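You operate a simulated robot arm through the tools that you are given. There is no shell and no other tool.

Carry out the task below with a simulated robot arm. There is one attempt and no reset: what you move stays moved.

Task
Pull the slide out, swap the oval jig for the round jig and lock it down.
Fine: oval jig in the yellow frame; yellow knob left free, red lever left open.

It is judged by the outcome, as a careful person would: the job done as asked, and still so three seconds after it is handed in. It fails if anything else is knocked over, pushed out of place, dropped, spilled or broken.

Robot
A 7-joint arm with a fingered hand, fixed in place. Base frame: the origin is on the floor under the middle of its stand, x ahead of it, y to its left, z up; the work surface is at about z = 0.85. Readings come in m, degrees, newtons and seconds.
It reaches about 1.089 m from its shoulder. Its first joint turns from -149.0 to 149.0 degrees. Payload 3.5 kg.
The TCP is the grasp point between the finger pads, 0.03 m short of the fingertips. In the tool frame z runs along the fingers and y along their closing line. The gripper opens to 0.104 m; its body begins 0.035 m behind the TCP. The gripper is a hand of 4 fingers: y runs from the thumb to the fingers, the wrist lies at [-0.015, -0.11, -0.186] in the tool frame, and closing takes about 1.5 s.
Orientation is told as [roll, pitch, yaw] about the base's x, y, z axes, in that order, counted from this pose: with the fingers straight down and the wrist toward the robot, the tool's x, y and z point along [0, 1, 0], [1, 0, 0] and [0, 0, -1] of the base frame.

Tools
- The arm moves only by the tool move_arm. Its argument "targets" is a list of rows, each a list of 6 numbers: the shift along the base's x, y, z in cm, then the turn, a rotation vector about the base's x, y, z in degrees. In form: [[tx, ty, tz, wx, wy, wz], ...]. A call has 1 to 20 rows; each row shifts and turns the commanded pose from where the row before left it. "fingers" is the opening, from 0 (shut) to 1 (fully open), set as the call begins (left out, the last holds). A row lasts 0.2 s, in which the tool goes at most 0.05 m and 8.6 degrees; a call with a longer step from one row to the next is refused whole, and so is a gripper value outside its range. Where a pose cannot be reached the arm comes as near as it can. A force on the tool above 40 N (or 10 N above the force at the start of the call, whichever is more), or a blocked arm, ends the call early, and 0.2 s more pass. The fingers move at their own pace (about 0.045 m/s each) and stop on an object; they squeeze with about 25 N. The grip force told is the motor's: it shows also when the fingers shut on nothing. Time passes only in rows, and 0.2 s behind the last, so rows that do not move let the fingers close. It gives the time, the measured TCP pose, the force on the tool (base axes), the opening and the grip force at its end, in the units of the frame above (readings bear some noise), with the torque about the TCP (base axes, N m) and any sound that the robot's microphone picked up, and new pictures: "show" is both (left out), scene, wrist or none.
- Cameras (640 x 400 px; columns grow to the right, rows downward): "scene" is fixed at [0.0493, 0.5001, 1.4104]; the picture's right is [-0.90, -0.44, 0.00], its down [-0.18, 0.38, -0.91] and it looks along [0.40, -0.82, -0.42] (base axes); focal length 371 px, centre (320, 200). "wrist" rides on the gripper at [0.061, -0.092, -0.13] in the tool frame; the picture's right is [-0.81, 0.28, -0.52], its down [-0.53, -0.71, 0.46] and it looks along [-0.24, 0.64, 0.72] (tool axes); focal length 275 px, centre (320, 200). There is no depth. A picture from a camera that has moved, and an enlarged one, comes with that camera's place and axes in the base frame and with its lens.
- slide_trunk(by): slides the trunk up (or, below 0, down) by that many m; the arm rides with it, the base frame stays. It gives what a move gives, with no picture.
- set_fingers(index, middle, ring, thumb_bend, thumb_turn): sets how far each is bent, from 0 (flat) to 1 (curled in); at 0.3 the hand is open as for a grip, at 0.7 the pads meet at the TCP. One left out holds its place. A second passes; each finger stops where it meets its share of the squeeze, and holds until it gets a number again. A gripper value or a shape takes the hand back. It gives what a move gives, with no picture; readings hold the bend of each and the force on the fingers (four entries, about 0 where the hand has none), thumb and palm. thumb_turn goes from beside the hand (0) to across from the fingers (1), as for a grip.
- preshape(shape): the hand has 4 fingers and takes this shape, open, in about a second: jaw (thumb against the fingers, like two jaws); tri (thumb and two fingers); tip (a fingertip pinch); poke (one finger out to press); point (the index stretched); flat (the hand flat); cup (the hand cupped); fist (a fist). The gripper value then closes the fingers along that shape, each until it touches; the sizes above hold for jaw. It gives what a move gives, with no picture.
- enlarge(camera, box): a new picture of the part [left, top, right, bottom] of that camera's present view, enlarged. It takes no simulated time.
- finish_job(): hands the job in; it is judged then, once.

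Nothing tells you positions but the pictures and the camera data. Unless the task says otherwise, let go and move clear before handing in.

The tools are called after "Emit:" by a JSON object that holds its "api" and its "payload". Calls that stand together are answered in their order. move_arm: Moves the arm, as the interface text tells. Its arguments: {"type":"object","properties":{"targets":{"type":"array","items":{"type":"array","items":{"type":"number"}}},"fingers":{"type":"number"},"show":{"type":"string","enum":["both","scene","wrist","none"]}},"required":["targets"]} The other tools are called the same way: slide_trunk (by) moves the trunk up or down; preshape (shape) gives the hand a shape; set_fingers (index, middle, ring, thumb_bend, thumb_turn) moves the fingers one by one; enlarge (camera, box) takes an enlarged picture of a part of a camera's view; finish_job () hands the job in.

At the start:

```text
t: 0.0
tcp_pos: [0.2384, -0.6077, 1.1292]
tool_rot: [0.0, -0.1, -0.1]
ft_force: [-0.1, 0.9, -0.2]
torque: [0.02, 0.05, 0.0]
gripper_width: 0.1035
finger_force: 0.0
shape: jaw
bend: [0.3, 0.3, 0.3, 0.3, 0.98]
finger forces: [0.0, 0.0, 0.0, 0.0, 0.1, 0.1]
trunk travel left (down, up): [-0.55, 0.16]
```

scene: 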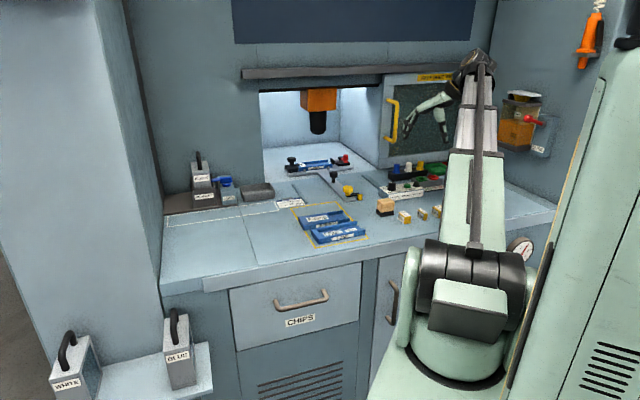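
wrist: 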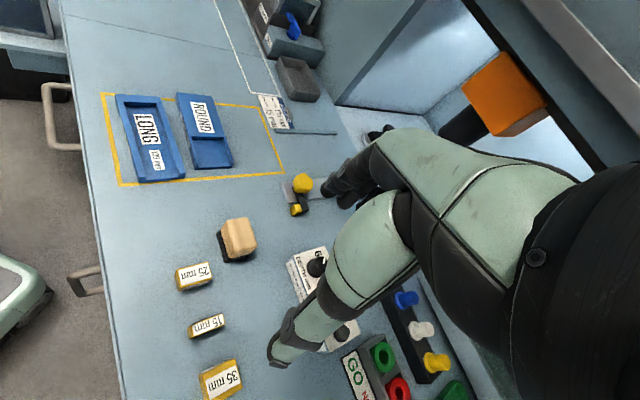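

I see a workbench with a machine window, a slide (inside the bay) with the oval jig, and a yellow frame holding LONG and ROUND jigs. I'll enlarge several regions before moving.

Emit:
{"api": "enlarge", "payload": {"camera": "scene", "box": [250, 140, 390, 228]}}

Emit:
{"api": "enlarge", "payload": {"camera": "scene", "box": [280, 180, 400, 255]}}

Emit:
{"api": "enlarge", "payload": {"camera": "scene", "box": [360, 140, 480, 215]}}

Emit:
{"api": "enlarge", "payload": {"camera": "wrist", "box": [90, 80, 350, 242]}}

```text
4.55 times, centred on (320, 184) of scene
camera zoom: at [0.0493, 0.5001, 1.4104], right [-0.9, -0.44, 0.0], down [-0.18, 0.38, -0.91], along [0.4, -0.82, -0.42], focal length 1687 px, centre (320, 273)
```

zoom: 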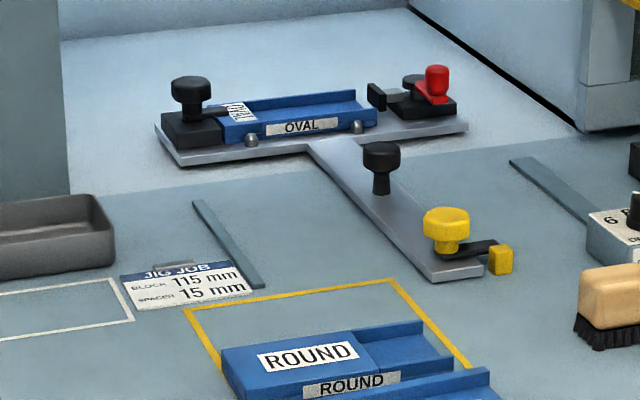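

```text
5.33 times, centred on (340, 218) of scene
camera zoom: at [0.0493, 0.5001, 1.4104], right [-0.9, -0.44, 0.0], down [-0.18, 0.38, -0.91], along [0.4, -0.82, -0.42], focal length 1979 px, centre (213, 107)
```

zoom: 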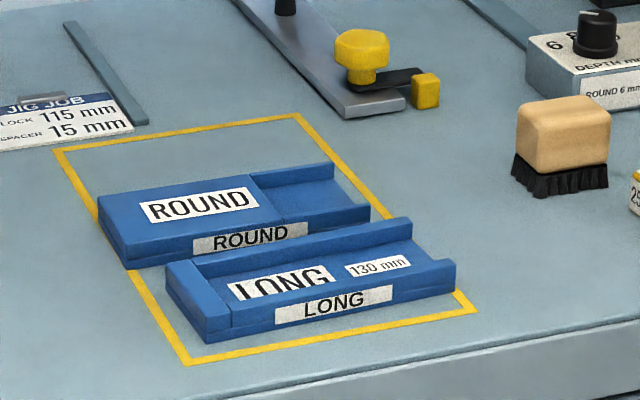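

```text
5.33 times, centred on (420, 178) of scene
camera zoom: at [0.0493, 0.5001, 1.4104], right [-0.9, -0.44, 0.0], down [-0.18, 0.38, -0.91], along [0.4, -0.82, -0.42], focal length 1979 px, centre (-213, 320)
```

zoom: 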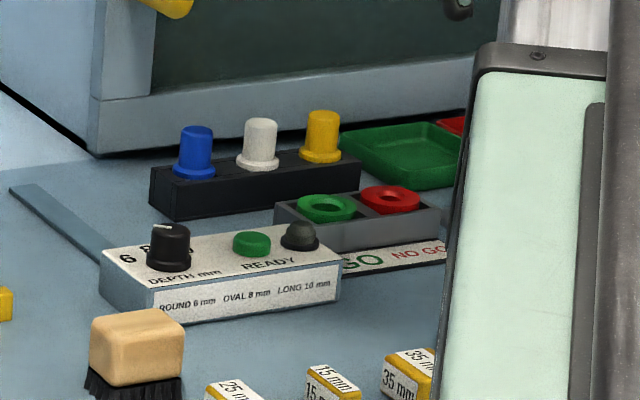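

```text
2.46 times, centred on (220, 161) of wrist
camera zoom: at [0.1488, -0.5466, 1.2596], right [0.28, -0.81, 0.52], down [-0.71, -0.53, -0.46], along [0.64, -0.24, -0.72], focal length 678 px, centre (566, 296)
```

zoom: 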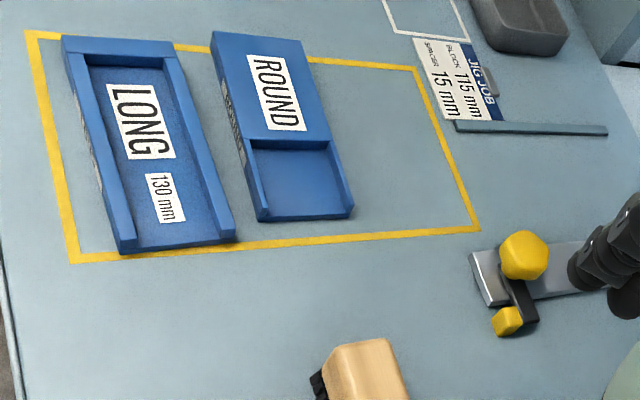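

The bench is turned 45° to the base: the depth direction is about (0.707,-0.707), and the slide's stem lies at q≈0.1 on the right of the yellow frame. I'll turn the hand to the bench heading and back it off a little to get a closer look at the yellow knob and the slide.

Emit:
{"api": "move_arm", "payload": {"targets": [[1.2, 1.5, 0, 0, 0, -7.5], [1.2, 1.5, 0, 0, 0, -7.5], [1.2, 1.5, 0, 0, 0, -7.5], [1.2, 1.5, 0, 0, 0, -7.5], [1.2, 1.5, 0, 0, 0, -7.5], [1.2, 1.5, 0, 0, 0, -7.5]]}}

```text
t: 1.4
tcp_pos: [0.3109, -0.5192, 1.1288]
tool_rot: [-0.1, 0.0, -45.2]
ft_force: [1.5, 0.0, 0.7]
torque: [0.01, 0.0, 0.02]
gripper_width: 0.104
finger_force: 0.1
shape: jaw
bend: [0.3, 0.3, 0.3, 0.3, 0.98]
finger forces: [0.0, 0.0, 0.0, 0.0, 0.1, 0.0]
trunk travel left (down, up): [-0.55, 0.16]
camera wrist: at [0.2919, -0.4102, 1.2604], right [-0.38, -0.77, 0.52], down [-0.88, 0.13, -0.46], along [0.28, -0.63, -0.72], focal length 275 px, centre (320, 200)
```

scene: 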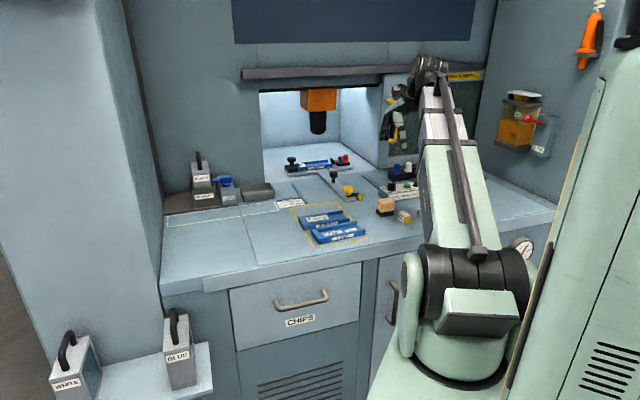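
wrist: 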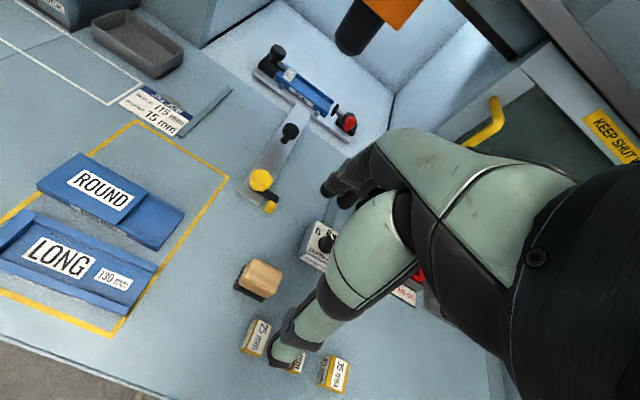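

Emit:
{"api": "enlarge", "payload": {"camera": "wrist", "box": [230, 35, 370, 123]}}

Emit:
{"api": "enlarge", "payload": {"camera": "wrist", "box": [220, 110, 330, 180]}}

Emit:
{"api": "enlarge", "payload": {"camera": "wrist", "box": [220, 150, 320, 310]}}

```text
4.55 times, centred on (300, 79) of wrist
camera zoom: at [0.2919, -0.4102, 1.2604], right [-0.38, -0.77, 0.52], down [-0.88, 0.13, -0.46], along [0.28, -0.63, -0.72], focal length 1251 px, centre (411, 750)
```

zoom: 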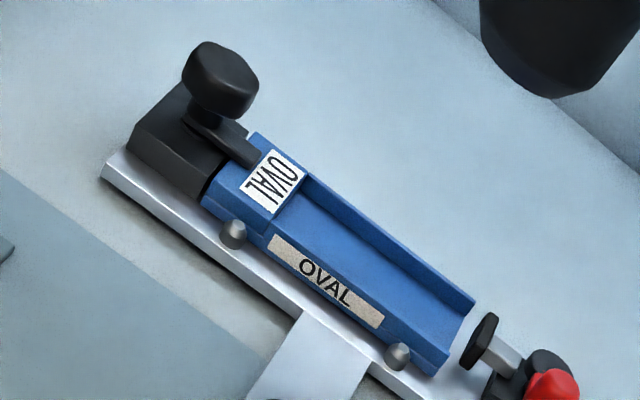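

```text
5.71 times, centred on (275, 145) of wrist
camera zoom: at [0.2919, -0.4102, 1.2604], right [-0.38, -0.77, 0.52], down [-0.88, 0.13, -0.46], along [0.28, -0.63, -0.72], focal length 1573 px, centre (577, 514)
```

zoom: 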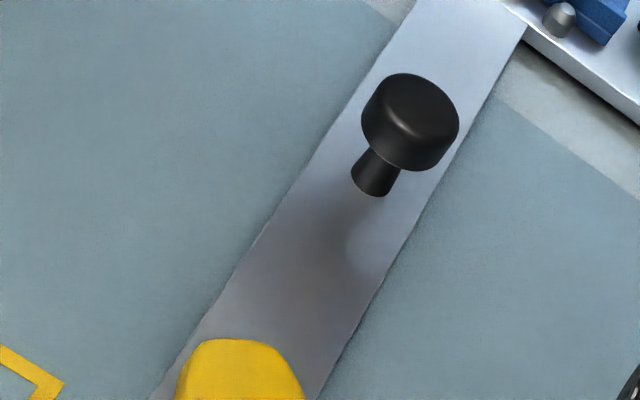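

```text
2.50 times, centred on (270, 230) of wrist
camera zoom: at [0.2919, -0.4102, 1.2604], right [-0.38, -0.77, 0.52], down [-0.88, 0.13, -0.46], along [0.28, -0.63, -0.72], focal length 688 px, centre (445, 125)
```

zoom: 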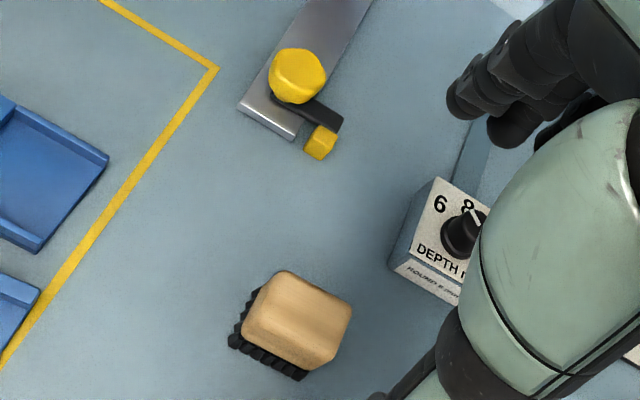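

Emit:
{"api": "enlarge", "payload": {"camera": "scene", "box": [335, 175, 375, 200]}}

Emit:
{"api": "enlarge", "payload": {"camera": "scene", "box": [280, 148, 360, 180]}}

Emit:
{"api": "enlarge", "payload": {"camera": "wrist", "box": [235, 160, 291, 220]}}

```text
16.00 times, centred on (355, 188) of scene
camera zoom: at [0.0493, 0.5001, 1.4104], right [-0.9, -0.44, 0.0], down [-0.18, 0.38, -0.91], along [0.4, -0.82, -0.42], focal length 5938 px, centre (-240, 400)
```

zoom: 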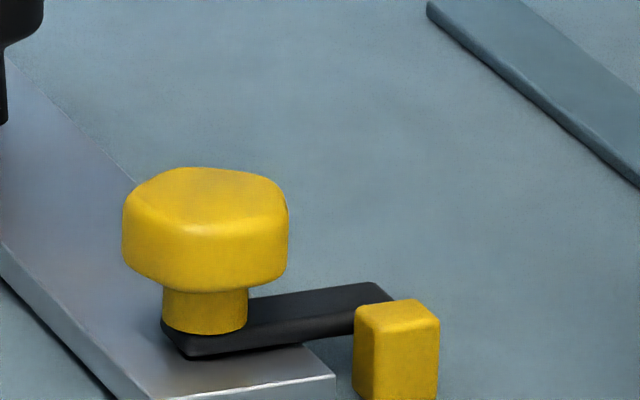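

```text
8.00 times, centred on (320, 164) of scene
camera zoom: at [0.0493, 0.5001, 1.4104], right [-0.9, -0.44, 0.0], down [-0.18, 0.38, -0.91], along [0.4, -0.82, -0.42], focal length 2969 px, centre (320, 488)
```

zoom: 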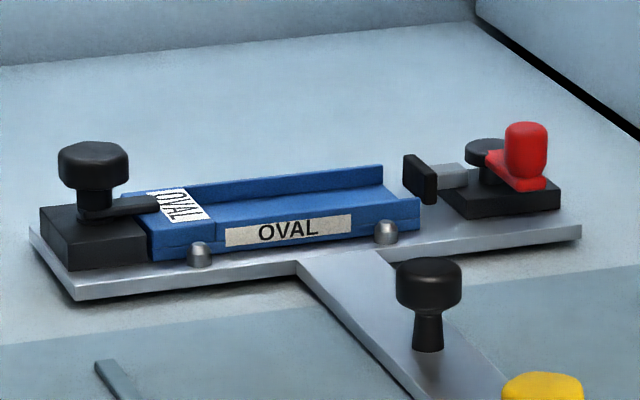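

```text
6.67 times, centred on (263, 190) of wrist
camera zoom: at [0.2919, -0.4102, 1.2604], right [-0.38, -0.77, 0.52], down [-0.88, 0.13, -0.46], along [0.28, -0.63, -0.72], focal length 1835 px, centre (700, 267)
```

zoom: 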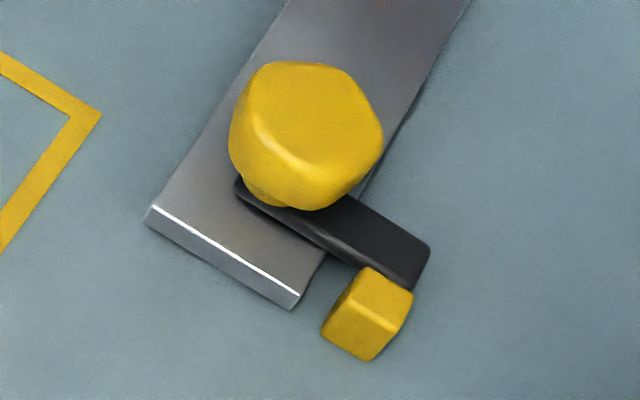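

The yellow bar under the yellow knob sits behind a small yellow post on the bench, so the slide is latched and I must turn the knob counter-clockwise first. The black knob's bar lies over the left end of the oval jig as its clamp, and the red lever is already open. I'll move above the yellow knob, at about (0.487,-0.622), top near z 0.907.

Emit:
{"api": "move_arm", "payload": {"targets": [[2.9, -1.7, -1.0, 0, 0, -6.5], [2.9, -1.7, -1.0, 0, 0, -6.5], [2.9, -1.7, -1.0, 0, 0, -6.5], [2.9, -1.7, -1.0, 0, 0, -6.5], [2.9, -1.7, -1.0, 0, 0, -6.5], [2.9, -1.7, -1.0, 0, 0, -6.5], [0, 0, 0, 0, 0, 0]]}}

```text
t: 3.0
tcp_pos: [0.4856, -0.6212, 1.0681]
tool_rot: [0.0, 0.0, -84.2]
ft_force: [-0.5, -0.3, -0.6]
torque: [-0.04, -0.01, -0.01]
gripper_width: 0.1037
finger_force: 0.2
shape: jaw
bend: [0.3, 0.3, 0.3, 0.3, 0.98]
finger forces: [0.1, 0.0, 0.1, 0.1, 0.0, 0.0]
trunk travel left (down, up): [-0.55, 0.16]
camera wrist: at [0.5381, -0.523, 1.199], right [-0.78, -0.36, 0.52], down [-0.6, 0.65, -0.46], along [-0.18, -0.67, -0.72], focal length 275 px, centre (320, 200)
```

scene: 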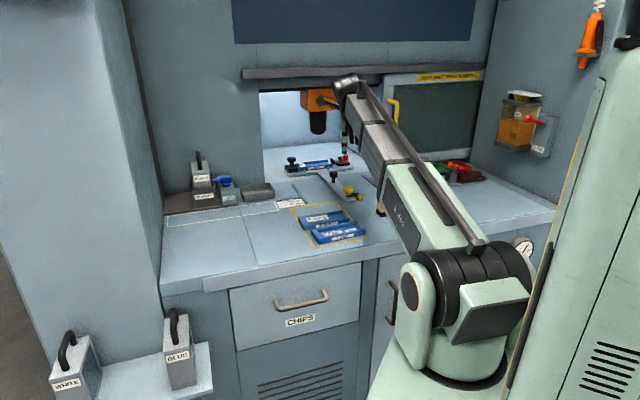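
wrist: 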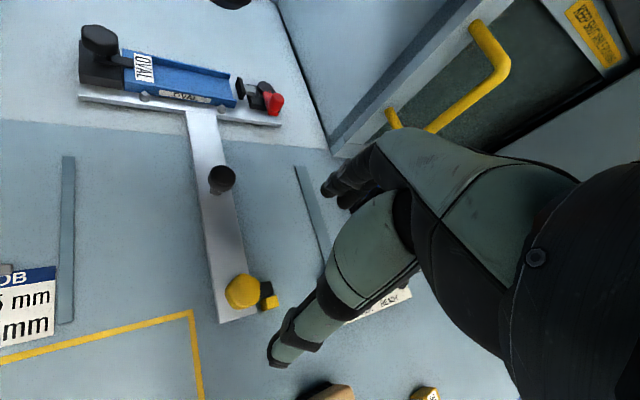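

Emit:
{"api": "enlarge", "payload": {"camera": "wrist", "box": [200, 250, 312, 330]}}

Emit:
{"api": "enlarge", "payload": {"camera": "wrist", "box": [60, 10, 300, 160]}}

Emit:
{"api": "enlarge", "payload": {"camera": "scene", "box": [310, 130, 390, 210]}}

```text
5.00 times, centred on (256, 290) of wrist
camera zoom: at [0.5381, -0.523, 1.199], right [-0.78, -0.36, 0.52], down [-0.6, 0.65, -0.46], along [-0.18, -0.67, -0.72], focal length 1376 px, centre (640, -250)
```

zoom: 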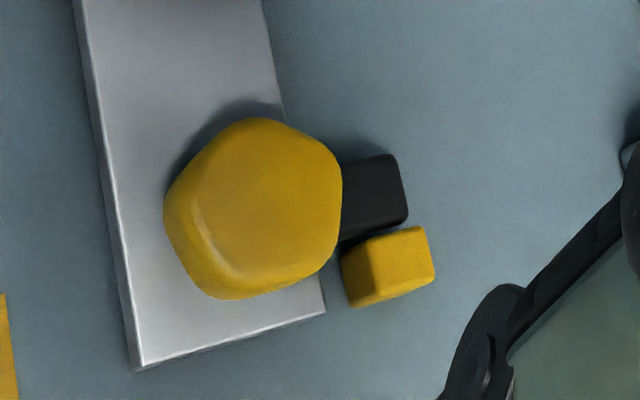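

```text
2.67 times, centred on (180, 85) of wrist
camera zoom: at [0.5381, -0.523, 1.199], right [-0.78, -0.36, 0.52], down [-0.6, 0.65, -0.46], along [-0.18, -0.67, -0.72], focal length 734 px, centre (693, 507)
```

zoom: 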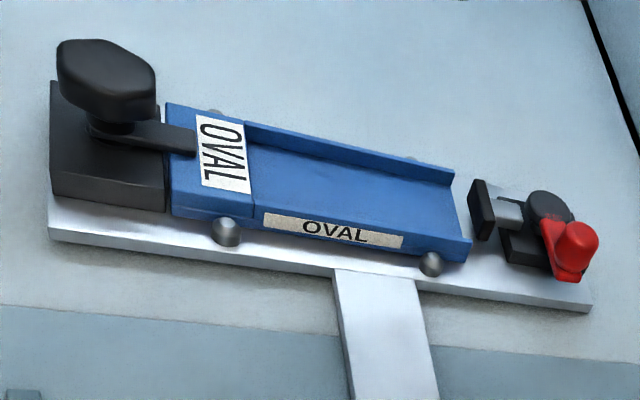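

```text
5.00 times, centred on (350, 170) of scene
camera zoom: at [0.0493, 0.5001, 1.4104], right [-0.9, -0.44, 0.0], down [-0.18, 0.38, -0.91], along [0.4, -0.82, -0.42], focal length 1856 px, centre (170, 350)
```

zoom: 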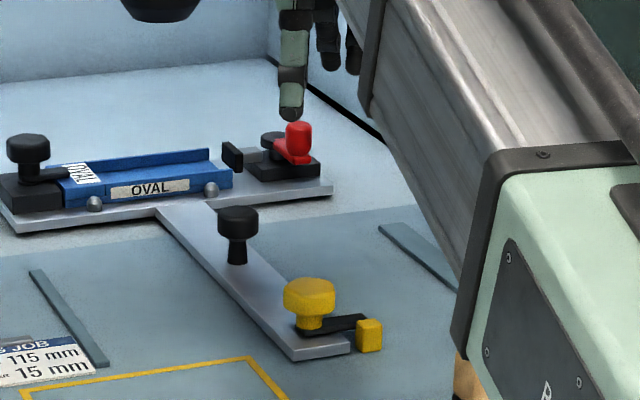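

Emit:
{"api": "move_arm", "payload": {"targets": [[0.1, -0.2, -3.5, 0, 0, 0], [0.1, -0.2, -3.5, 0, 0, 0], [0.1, -0.1, -3.5, 0, 0, 0], [0, 0, -3.0, 0, 0, 0], [0, 0, 0, 0, 0, 0]]}}

Emit:
{"api": "enlarge", "payload": {"camera": "wrist", "box": [200, 180, 424, 340]}}

Emit:
{"api": "enlarge", "payload": {"camera": "scene", "box": [310, 140, 390, 210]}}

```text
t: 4.2
tcp_pos: [0.4885, -0.6234, 0.9326]
tool_rot: [-0.1, 0.0, -84.0]
ft_force: [-0.2, -0.1, -0.1]
torque: [0.0, -0.02, -0.01]
gripper_width: 0.1039
finger_force: 0.0
shape: jaw
bend: [0.3, 0.3, 0.3, 0.3, 0.98]
finger forces: [0.0, 0.1, 0.0, 0.0, 0.0, 0.0]
trunk travel left (down, up): [-0.55, 0.16]
camera wrist: at [0.5416, -0.5266, 1.064], right [-0.78, -0.36, 0.52], down [-0.6, 0.65, -0.46], along [-0.17, -0.67, -0.72], focal length 275 px, centre (320, 200)
```

scene: 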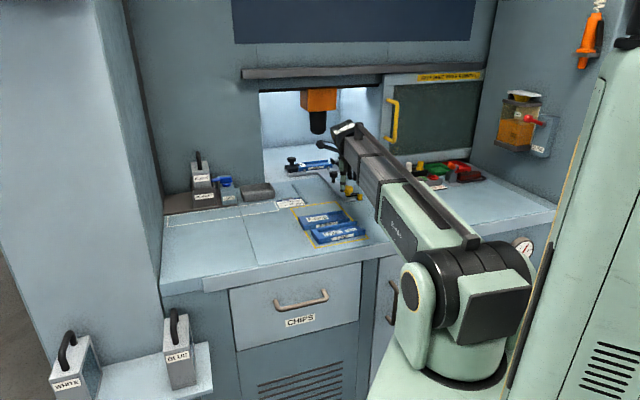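
wrist: 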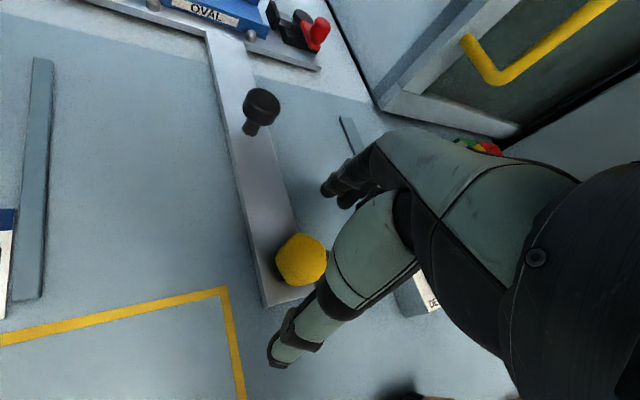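

```text
2.50 times, centred on (312, 260) of wrist
camera zoom: at [0.5416, -0.5266, 1.064], right [-0.78, -0.36, 0.52], down [-0.6, 0.65, -0.46], along [-0.17, -0.67, -0.72], focal length 688 px, centre (340, 50)
```

zoom: 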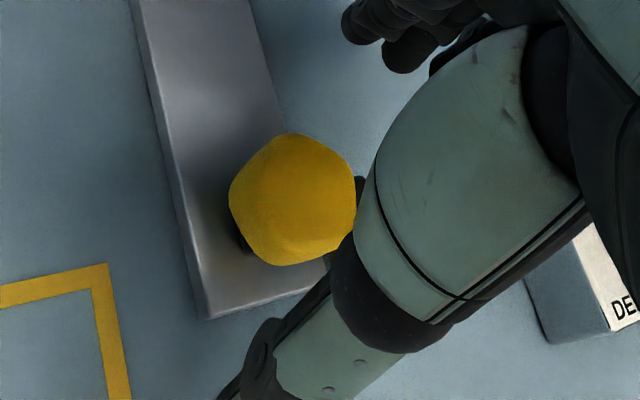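

```text
5.71 times, centred on (350, 175) of scene
camera zoom: at [0.0493, 0.5001, 1.4104], right [-0.9, -0.44, 0.0], down [-0.18, 0.38, -0.91], along [0.4, -0.82, -0.42], focal length 2121 px, centre (149, 343)
```

zoom: 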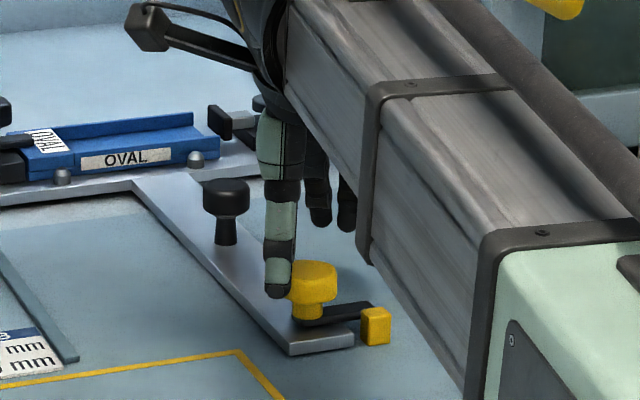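

Emit:
{"api": "move_arm", "payload": {"targets": [[0.2, -0.1, -1.0, 0, 0, 0], [0, 0, -0.8, 0, 0, 0], [0, 0, 0, 0, 0, 0]], "show": "none"}}

Emit:
{"api": "move_arm", "payload": {"targets": [[0, 0, 0, 0, 0, 0], [0, 0, 0, 0, 0, 0], [0, 0, 0, 0, 0, 0], [0, 0, 0, 0, 0, 0], [0, 0, 0, 0, 0, 0], [0, 0, 0, 0, 0, 0], [0, 0, 0, 0, 0, 0], [0, 0, 0, 0, 0, 0]], "fingers": 0.0}}

Emit:
{"api": "enlarge", "payload": {"camera": "wrist", "box": [200, 180, 424, 340]}}

Emit:
{"api": "enlarge", "payload": {"camera": "scene", "box": [310, 140, 390, 210]}}

```text
t: 5.0
tcp_pos: [0.4909, -0.6255, 0.9159]
tool_rot: [0.0, 0.1, -84.0]
ft_force: [-0.2, -0.8, 0.0]
torque: [0.01, -0.01, 0.0]
gripper_width: 0.1034
finger_force: 0.1
shape: jaw
bend: [0.3, 0.3, 0.3, 0.3, 0.98]
finger forces: [0.0, 0.0, 0.0, 0.0, 0.0, 0.0]
trunk travel left (down, up): [-0.55, 0.16]
```

```text
t: 6.8
tcp_pos: [0.4908, -0.6256, 0.915]
tool_rot: [0.1, 0.0, -84.0]
ft_force: [1.1, 4.5, -0.6]
torque: [0.07, -0.04, 0.02]
gripper_width: 0.0284
finger_force: 25.1
shape: jaw
bend: [0.74, 0.52, 0.56, 0.74, 1.0]
finger forces: [11.6, 6.7, 0.0, 0.1, 22.0, 0.0]
trunk travel left (down, up): [-0.55, 0.16]
camera wrist: at [0.5434, -0.5272, 1.0466], right [-0.78, -0.36, 0.52], down [-0.6, 0.65, -0.46], along [-0.17, -0.67, -0.72], focal length 275 px, centre (320, 200)
```

scene: 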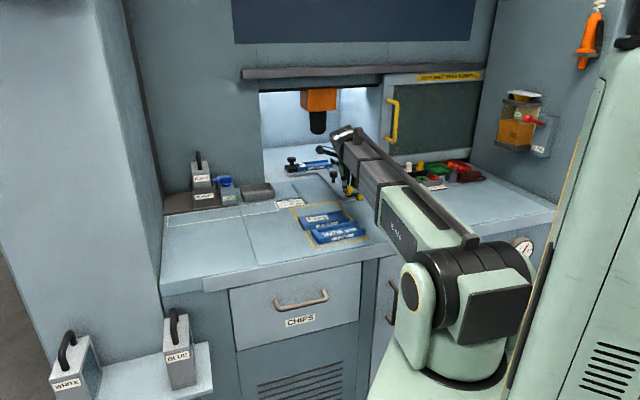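
wrist: 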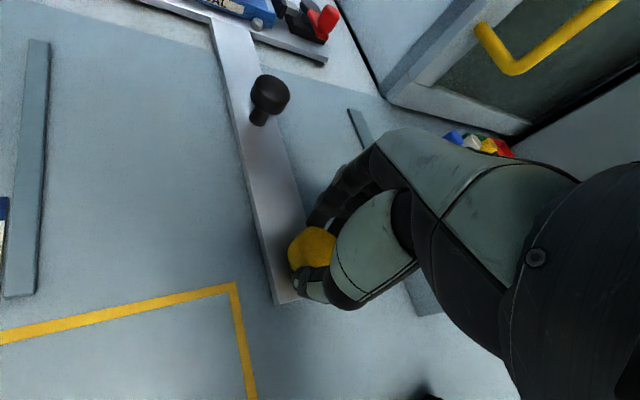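

```text
2.50 times, centred on (312, 260) of wrist
camera zoom: at [0.5434, -0.5272, 1.0466], right [-0.78, -0.36, 0.52], down [-0.6, 0.65, -0.46], along [-0.17, -0.67, -0.72], focal length 688 px, centre (340, 50)
```

zoom: 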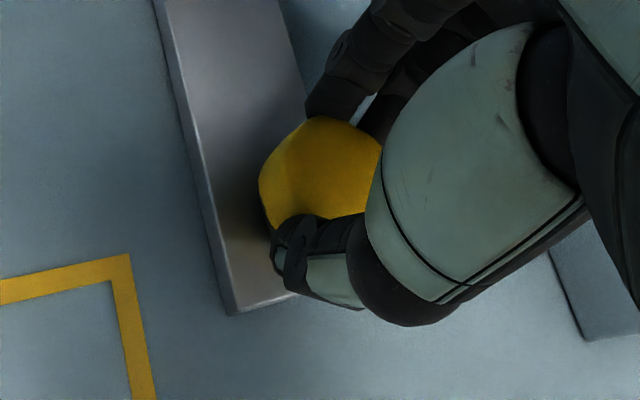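

```text
5.71 times, centred on (350, 175) of scene
camera zoom: at [0.0493, 0.5001, 1.4104], right [-0.9, -0.44, 0.0], down [-0.18, 0.38, -0.91], along [0.4, -0.82, -0.42], focal length 2121 px, centre (149, 343)
```

zoom: 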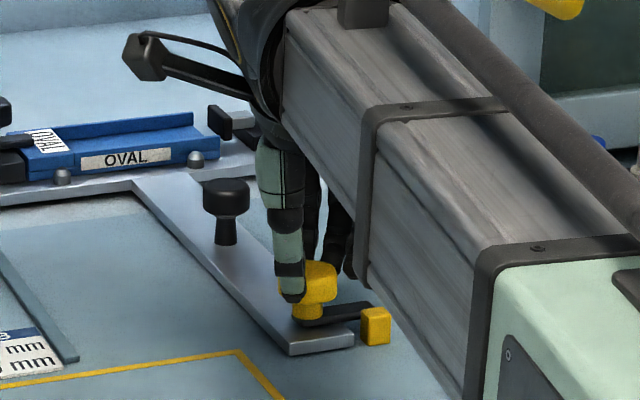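

I have the yellow knob gripped between the thumb and two fingers. I'll turn it counter-clockwise in small steps and check the forces.

Emit:
{"api": "move_arm", "payload": {"targets": [[0, 0, 0, 0, 0, 7], [0, 0, 0, 0, 0, 7], [0, 0, 0, 0, 0, 7], [0, 0, 0, 0, 0, 0]]}}

Emit:
{"api": "enlarge", "payload": {"camera": "scene", "box": [310, 140, 390, 210]}}

Emit:
{"api": "enlarge", "payload": {"camera": "wrist", "box": [200, 180, 424, 340]}}

```text
t: 7.8
tcp_pos: [0.4899, -0.6247, 0.9167]
tool_rot: [0.0, 0.0, -62.9]
ft_force: [-4.7, 7.3, -0.9]
torque: [0.21, 0.13, -0.02]
gripper_width: 0.0278
finger_force: 25.2
shape: jaw
bend: [0.74, 0.53, 0.56, 0.74, 1.0]
finger forces: [10.5, 6.1, 0.0, 0.0, 26.3, 0.0]
trunk travel left (down, up): [-0.55, 0.16]
camera wrist: at [0.5035, -0.5156, 1.0468], right [-0.6, -0.61, 0.52], down [-0.8, 0.39, -0.46], along [0.08, -0.68, -0.72], focal length 275 px, centre (320, 200)
```

scene: 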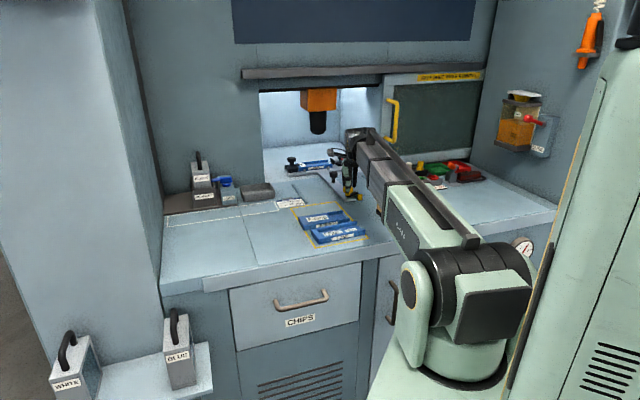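
wrist: 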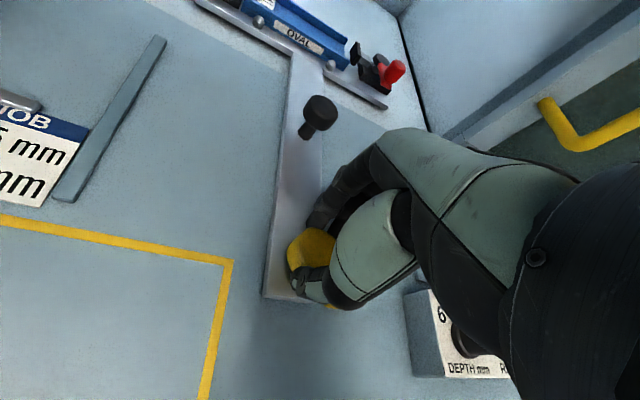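

```text
5.71 times, centred on (350, 175) of scene
camera zoom: at [0.0493, 0.5001, 1.4104], right [-0.9, -0.44, 0.0], down [-0.18, 0.38, -0.91], along [0.4, -0.82, -0.42], focal length 2121 px, centre (149, 343)
```

zoom: 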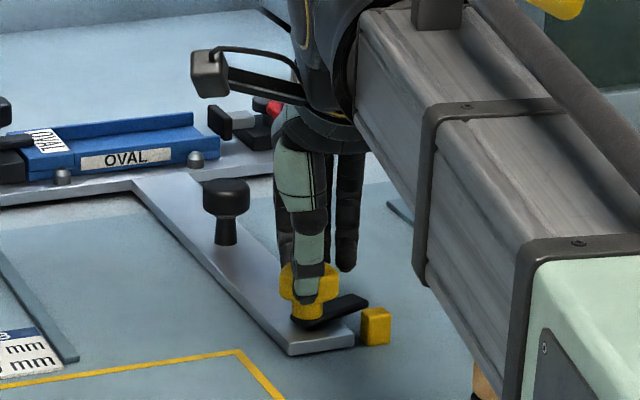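

```text
2.50 times, centred on (312, 260) of wrist
camera zoom: at [0.5035, -0.5156, 1.0468], right [-0.6, -0.61, 0.52], down [-0.8, 0.39, -0.46], along [0.08, -0.68, -0.72], focal length 688 px, centre (340, 50)
```

zoom: 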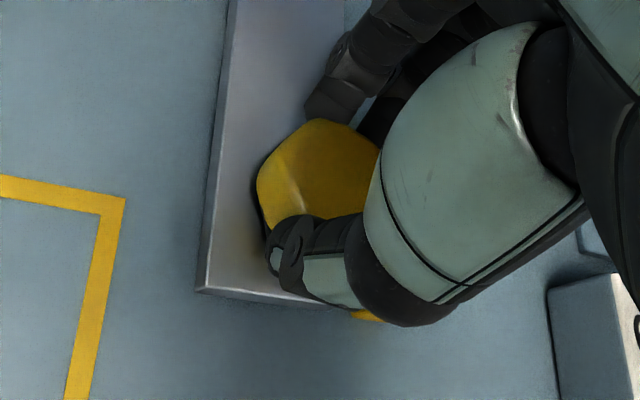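

The bar is swinging clear of the post and the forces are small, so I'll keep turning.

Emit:
{"api": "move_arm", "payload": {"targets": [[0, 0, 0, 0, 0, 7], [0, 0, 0, 0, 0, 7], [0, 0, 0, 0, 0, 7], [0, 0, 0, 0, 0, 7], [0, 0, 0, 0, 0, 7], [0, 0, 0, 0, 0, 0]]}}

Emit:
{"api": "enlarge", "payload": {"camera": "scene", "box": [310, 140, 390, 210]}}

Emit:
{"api": "enlarge", "payload": {"camera": "wrist", "box": [200, 180, 424, 340]}}

```text
t: 9.2
tcp_pos: [0.4881, -0.6276, 0.9163]
tool_rot: [0.0, 0.0, -27.9]
ft_force: [-13.4, 5.5, -5.1]
torque: [0.17, 0.41, -0.03]
gripper_width: 0.0267
finger_force: 24.9
shape: jaw
bend: [0.74, 0.54, 0.56, 0.74, 1.0]
finger forces: [8.2, 4.7, 0.0, 0.0, 27.8, 0.0]
trunk travel left (down, up): [-0.55, 0.16]
camera wrist: at [0.438, -0.5292, 1.0474], right [-0.14, -0.84, 0.52], down [-0.88, -0.14, -0.46], along [0.46, -0.52, -0.72], focal length 275 px, centre (320, 200)
```

scene: 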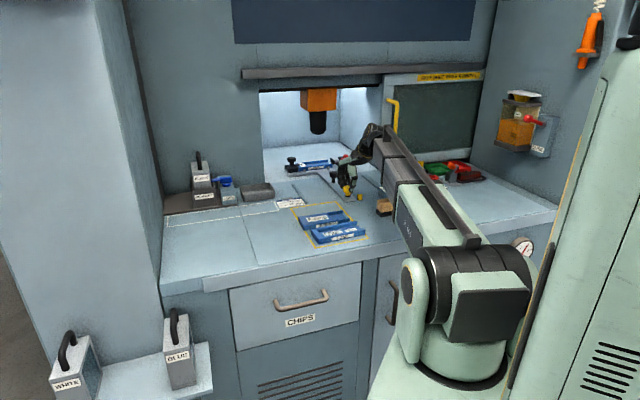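
wrist: 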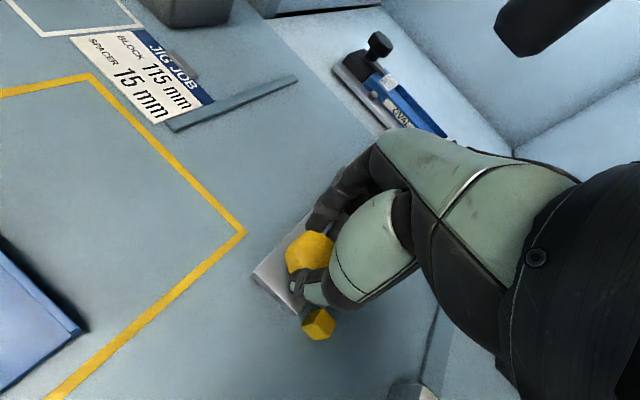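

```text
5.71 times, centred on (350, 175) of scene
camera zoom: at [0.0493, 0.5001, 1.4104], right [-0.9, -0.44, 0.0], down [-0.18, 0.38, -0.91], along [0.4, -0.82, -0.42], focal length 2121 px, centre (149, 343)
```

zoom: 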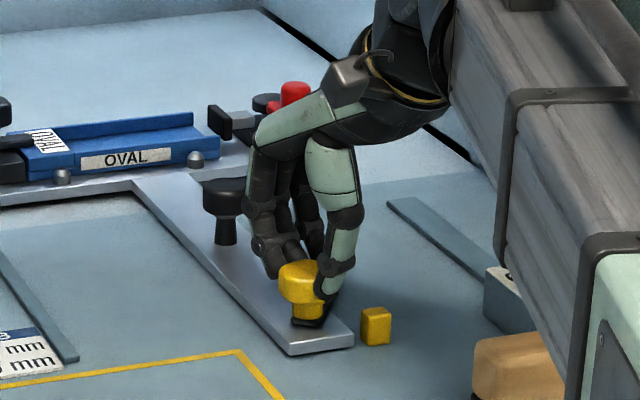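

```text
2.50 times, centred on (312, 260) of wrist
camera zoom: at [0.438, -0.5292, 1.0474], right [-0.14, -0.84, 0.52], down [-0.88, -0.14, -0.46], along [0.46, -0.52, -0.72], focal length 688 px, centre (340, 50)
```

zoom: 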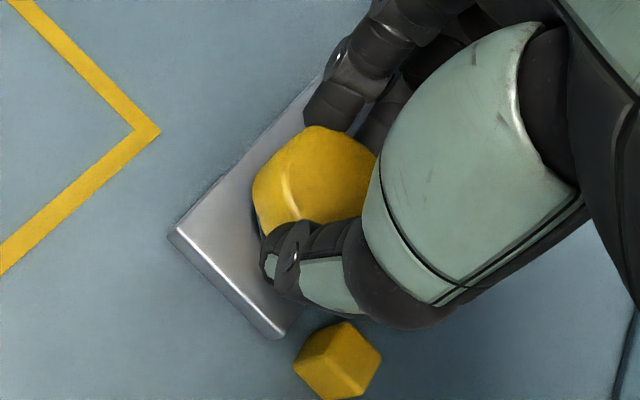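

Emit:
{"api": "move_arm", "payload": {"targets": [[-0.15, 0.05, 0, 0, 0, 7], [-0.15, 0.05, 0, 0, 0, 7], [-0.1, 0.05, 0, 0, 0, 7], [-0.05, 0, 0, 0, 0, 7], [0, 0, 0, 0, 0, 0]]}}

Emit:
{"api": "enlarge", "payload": {"camera": "scene", "box": [310, 140, 390, 210]}}

Emit:
{"api": "enlarge", "payload": {"camera": "wrist", "box": [200, 180, 424, 340]}}

```text
t: 10.4
tcp_pos: [0.4857, -0.626, 0.9164]
tool_rot: [0.0, -0.1, 0.0]
ft_force: [-3.8, -2.9, 2.0]
torque: [-0.06, 0.15, -0.03]
gripper_width: 0.0272
finger_force: 25.4
shape: jaw
bend: [0.74, 0.53, 0.56, 0.74, 1.0]
finger forces: [11.1, 7.7, 0.0, 0.0, 23.4, 0.1]
trunk travel left (down, up): [-0.55, 0.16]
camera wrist: at [0.3955, -0.5639, 1.0469], right [0.28, -0.81, 0.52], down [-0.71, -0.53, -0.46], along [0.65, -0.24, -0.72], focal length 275 px, centre (320, 200)
```

scene: 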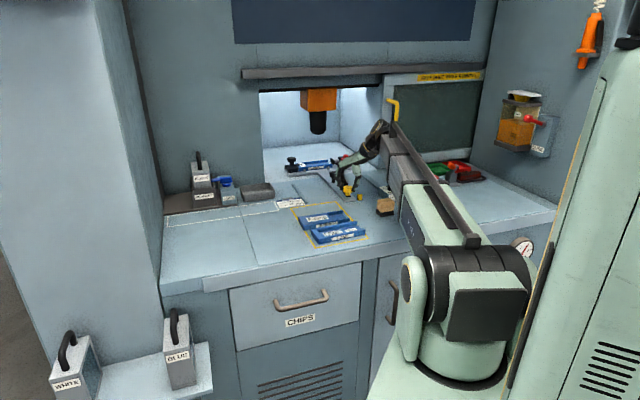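
wrist: 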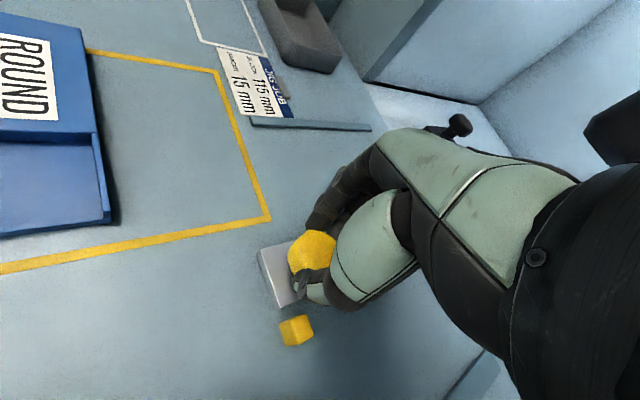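

```text
5.71 times, centred on (350, 175) of scene
camera zoom: at [0.0493, 0.5001, 1.4104], right [-0.9, -0.44, 0.0], down [-0.18, 0.38, -0.91], along [0.4, -0.82, -0.42], focal length 2121 px, centre (149, 343)
```

zoom: 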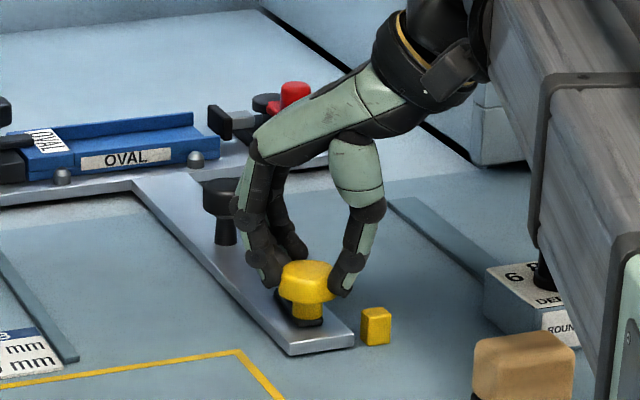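

```text
2.50 times, centred on (312, 260) of wrist
camera zoom: at [0.3955, -0.5639, 1.0469], right [0.28, -0.81, 0.52], down [-0.71, -0.53, -0.46], along [0.65, -0.24, -0.72], focal length 688 px, centre (340, 50)
```

zoom: 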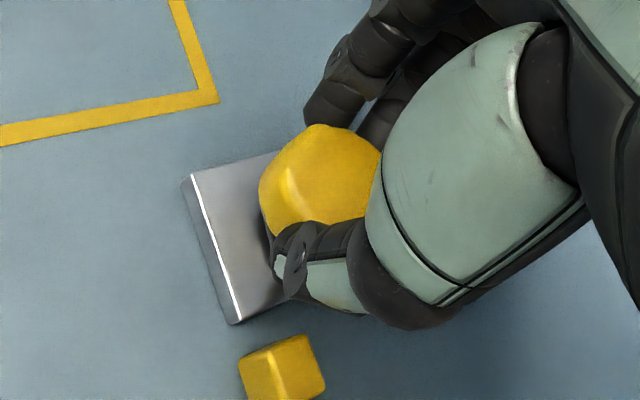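

The yellow knob has turned about 84°, and its bar now lies along the stem, clear of the post. I'll release it gently, lift, and then go to the black pull knob.

Emit:
{"api": "move_arm", "payload": {"targets": [[0, 0, 0, 0, 0, 0], [0, 0, 0, 0, 0, 0], [0, 0, 0.5, 0, 0, 0], [0, 0, 2, 0, 0, 0], [0, 0, 3, 0, 0, 0], [0, 0, 3, 0, 0, 0]], "fingers": 0.5, "show": "wrist"}}

Emit:
{"api": "enlarge", "payload": {"camera": "scene", "box": [310, 140, 390, 210]}}

```text
t: 11.8
tcp_pos: [0.4851, -0.6227, 1.0007]
tool_rot: [-0.1, 0.0, 0.1]
ft_force: [-0.2, -0.1, 0.5]
torque: [0.01, -0.01, -0.03]
gripper_width: 0.0517
finger_force: 0.0
shape: jaw
bend: [0.74, 0.45, 0.41, 0.7, 1.0]
finger forces: [0.0, 0.0, 0.0, 0.1, 0.0, 0.1]
trunk travel left (down, up): [-0.55, 0.16]
camera wrist: at [0.3946, -0.562, 1.132], right [0.27, -0.81, 0.52], down [-0.71, -0.53, -0.46], along [0.64, -0.24, -0.72], focal length 275 px, centre (320, 200)
```

wrist: 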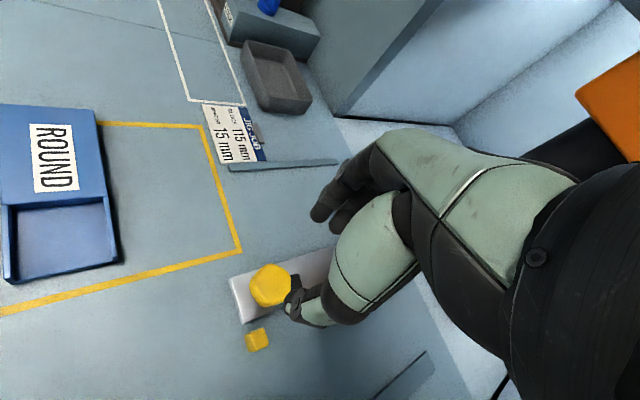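

```text
5.71 times, centred on (350, 175) of scene
camera zoom: at [0.0493, 0.5001, 1.4104], right [-0.9, -0.44, 0.0], down [-0.18, 0.38, -0.91], along [0.4, -0.82, -0.42], focal length 2121 px, centre (149, 343)
```

zoom: 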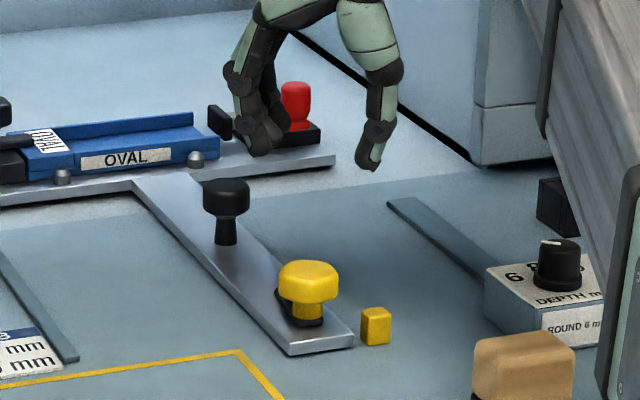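

The yellow bar is free and the slide should now move. I'll swing the hand to face into the bay and move above the black pull knob at about (0.593,-0.733).

Emit:
{"api": "move_arm", "payload": {"targets": [[1.8, -1.8, 0, 0, 0, -7.5], [1.8, -1.8, 0, 0, 0, -7.5], [1.8, -1.8, 0, 0, 0, -7.5], [1.8, -1.8, 0, 0, 0, -7.5], [1.8, -1.8, 0, 0, 0, -7.5], [1.8, -1.9, 0, 0, 0, -7.5], [0, 0, 0, 0, 0, 0]], "fingers": 1.0}}

Emit:
{"api": "enlarge", "payload": {"camera": "wrist", "box": [200, 100, 424, 300]}}

Emit:
{"api": "enlarge", "payload": {"camera": "scene", "box": [280, 140, 390, 210]}}

```text
t: 13.4
tcp_pos: [0.5927, -0.7317, 0.9997]
tool_rot: [-0.1, 0.0, -45.0]
ft_force: [-0.3, 0.0, 0.0]
torque: [0.01, -0.04, 0.01]
gripper_width: 0.1037
finger_force: 0.1
shape: jaw
bend: [0.3, 0.3, 0.3, 0.3, 0.98]
finger forces: [0.0, 0.0, 0.0, 0.0, 0.1, 0.1]
trunk travel left (down, up): [-0.55, 0.16]
camera wrist: at [0.5739, -0.6238, 1.1307], right [-0.38, -0.77, 0.52], down [-0.88, 0.13, -0.46], along [0.28, -0.63, -0.72], focal length 275 px, centre (320, 200)
```

scene: 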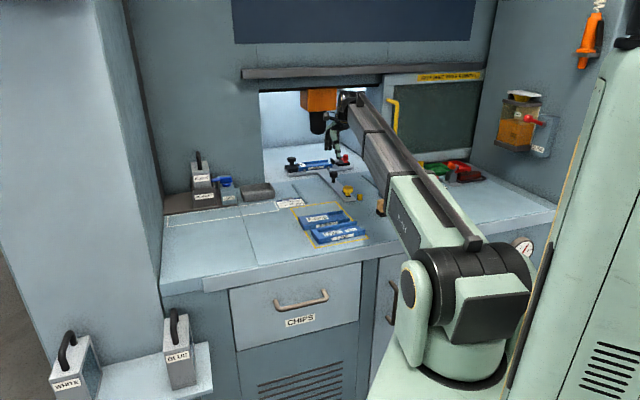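
wrist: 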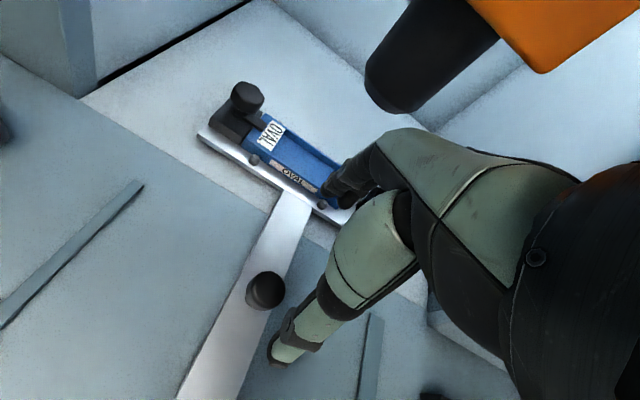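

```text
2.00 times, centred on (312, 200) of wrist
camera zoom: at [0.5739, -0.6238, 1.1307], right [-0.38, -0.77, 0.52], down [-0.88, 0.13, -0.46], along [0.28, -0.63, -0.72], focal length 551 px, centre (336, 200)
```

zoom: 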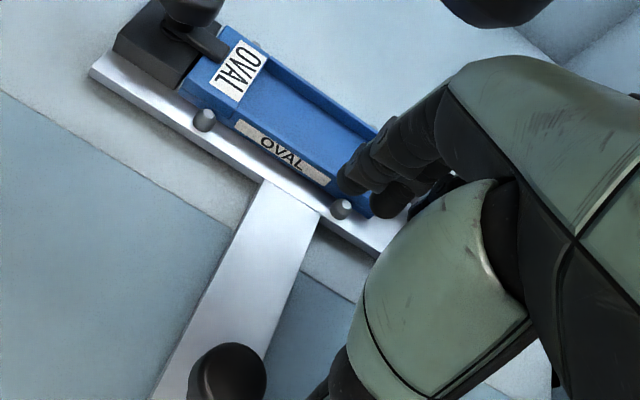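

```text
5.71 times, centred on (335, 175) of scene
camera zoom: at [0.0493, 0.5001, 1.4104], right [-0.9, -0.44, 0.0], down [-0.18, 0.38, -0.91], along [0.4, -0.82, -0.42], focal length 2121 px, centre (234, 343)
```

zoom: 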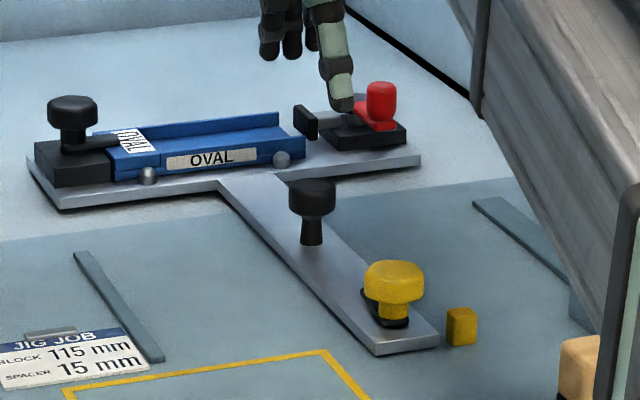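

Emit:
{"api": "move_arm", "payload": {"targets": [[-0.2, 0.3, -3.0, 0, 0, 0], [0, 0.2, -3.0, 0, 0, 0], [0, 0, -2.5, 0, 0, 0], [0, 0, 0, 0, 0, 0]], "show": "wrist"}}

Emit:
{"api": "enlarge", "payload": {"camera": "scene", "box": [280, 140, 390, 210]}}

```text
t: 14.4
tcp_pos: [0.5916, -0.7269, 0.9149]
tool_rot: [0.0, 0.0, -45.0]
ft_force: [0.3, 0.2, -0.6]
torque: [0.02, -0.01, 0.02]
gripper_width: 0.1038
finger_force: 0.0
shape: jaw
bend: [0.3, 0.3, 0.3, 0.3, 0.98]
finger forces: [0.0, 0.1, 0.0, 0.1, 0.1, 0.0]
trunk travel left (down, up): [-0.55, 0.16]
camera wrist: at [0.5715, -0.6194, 1.0459], right [-0.38, -0.77, 0.52], down [-0.88, 0.13, -0.46], along [0.28, -0.63, -0.72], focal length 275 px, centre (320, 200)
```

wrist: 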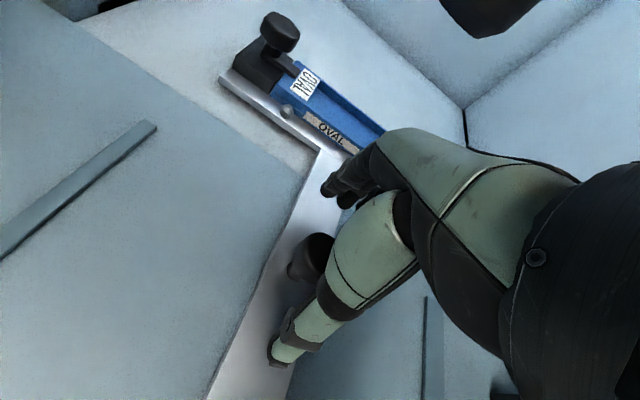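

```text
5.71 times, centred on (335, 175) of scene
camera zoom: at [0.0493, 0.5001, 1.4104], right [-0.9, -0.44, 0.0], down [-0.18, 0.38, -0.91], along [0.4, -0.82, -0.42], focal length 2121 px, centre (234, 343)
```

zoom: 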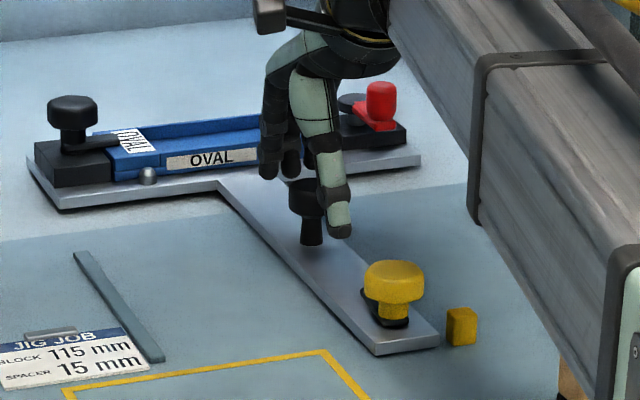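

Emit:
{"api": "move_arm", "payload": {"targets": [[0, 0, -0.8, 0, 0, 0], [0, 0, 0, 0, 0, 0], [0, 0, 0, 0, 0, 0], [0, 0, 0, 0, 0, 0], [0, 0, 0, 0, 0, 0], [0, 0, 0, 0, 0, 0], [0, 0, 0, 0, 0, 0]], "fingers": 0.0, "show": "wrist"}}

Emit:
{"api": "enlarge", "payload": {"camera": "scene", "box": [280, 140, 390, 210]}}

```text
t: 16.0
tcp_pos: [0.5912, -0.7266, 0.907]
tool_rot: [0.0, 0.2, -45.1]
ft_force: [-3.9, 4.6, -7.5]
torque: [0.08, 0.07, 0.01]
gripper_width: 0.0223
finger_force: 24.4
shape: jaw
bend: [0.73, 0.59, 0.65, 0.74, 1.0]
finger forces: [11.5, 5.6, 0.1, 0.0, 22.5, 0.0]
trunk travel left (down, up): [-0.55, 0.16]
camera wrist: at [0.5715, -0.6194, 1.0376], right [-0.38, -0.77, 0.52], down [-0.88, 0.13, -0.45], along [0.28, -0.63, -0.73], focal length 275 px, centre (320, 200)
```

wrist: 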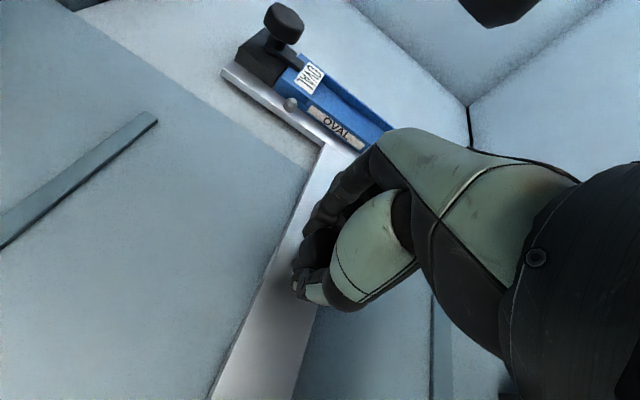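

```text
5.71 times, centred on (335, 175) of scene
camera zoom: at [0.0493, 0.5001, 1.4104], right [-0.9, -0.44, 0.0], down [-0.18, 0.38, -0.91], along [0.4, -0.82, -0.42], focal length 2121 px, centre (234, 343)
```

zoom: 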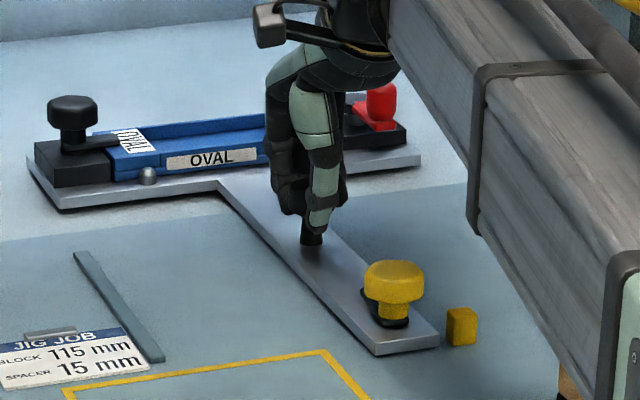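

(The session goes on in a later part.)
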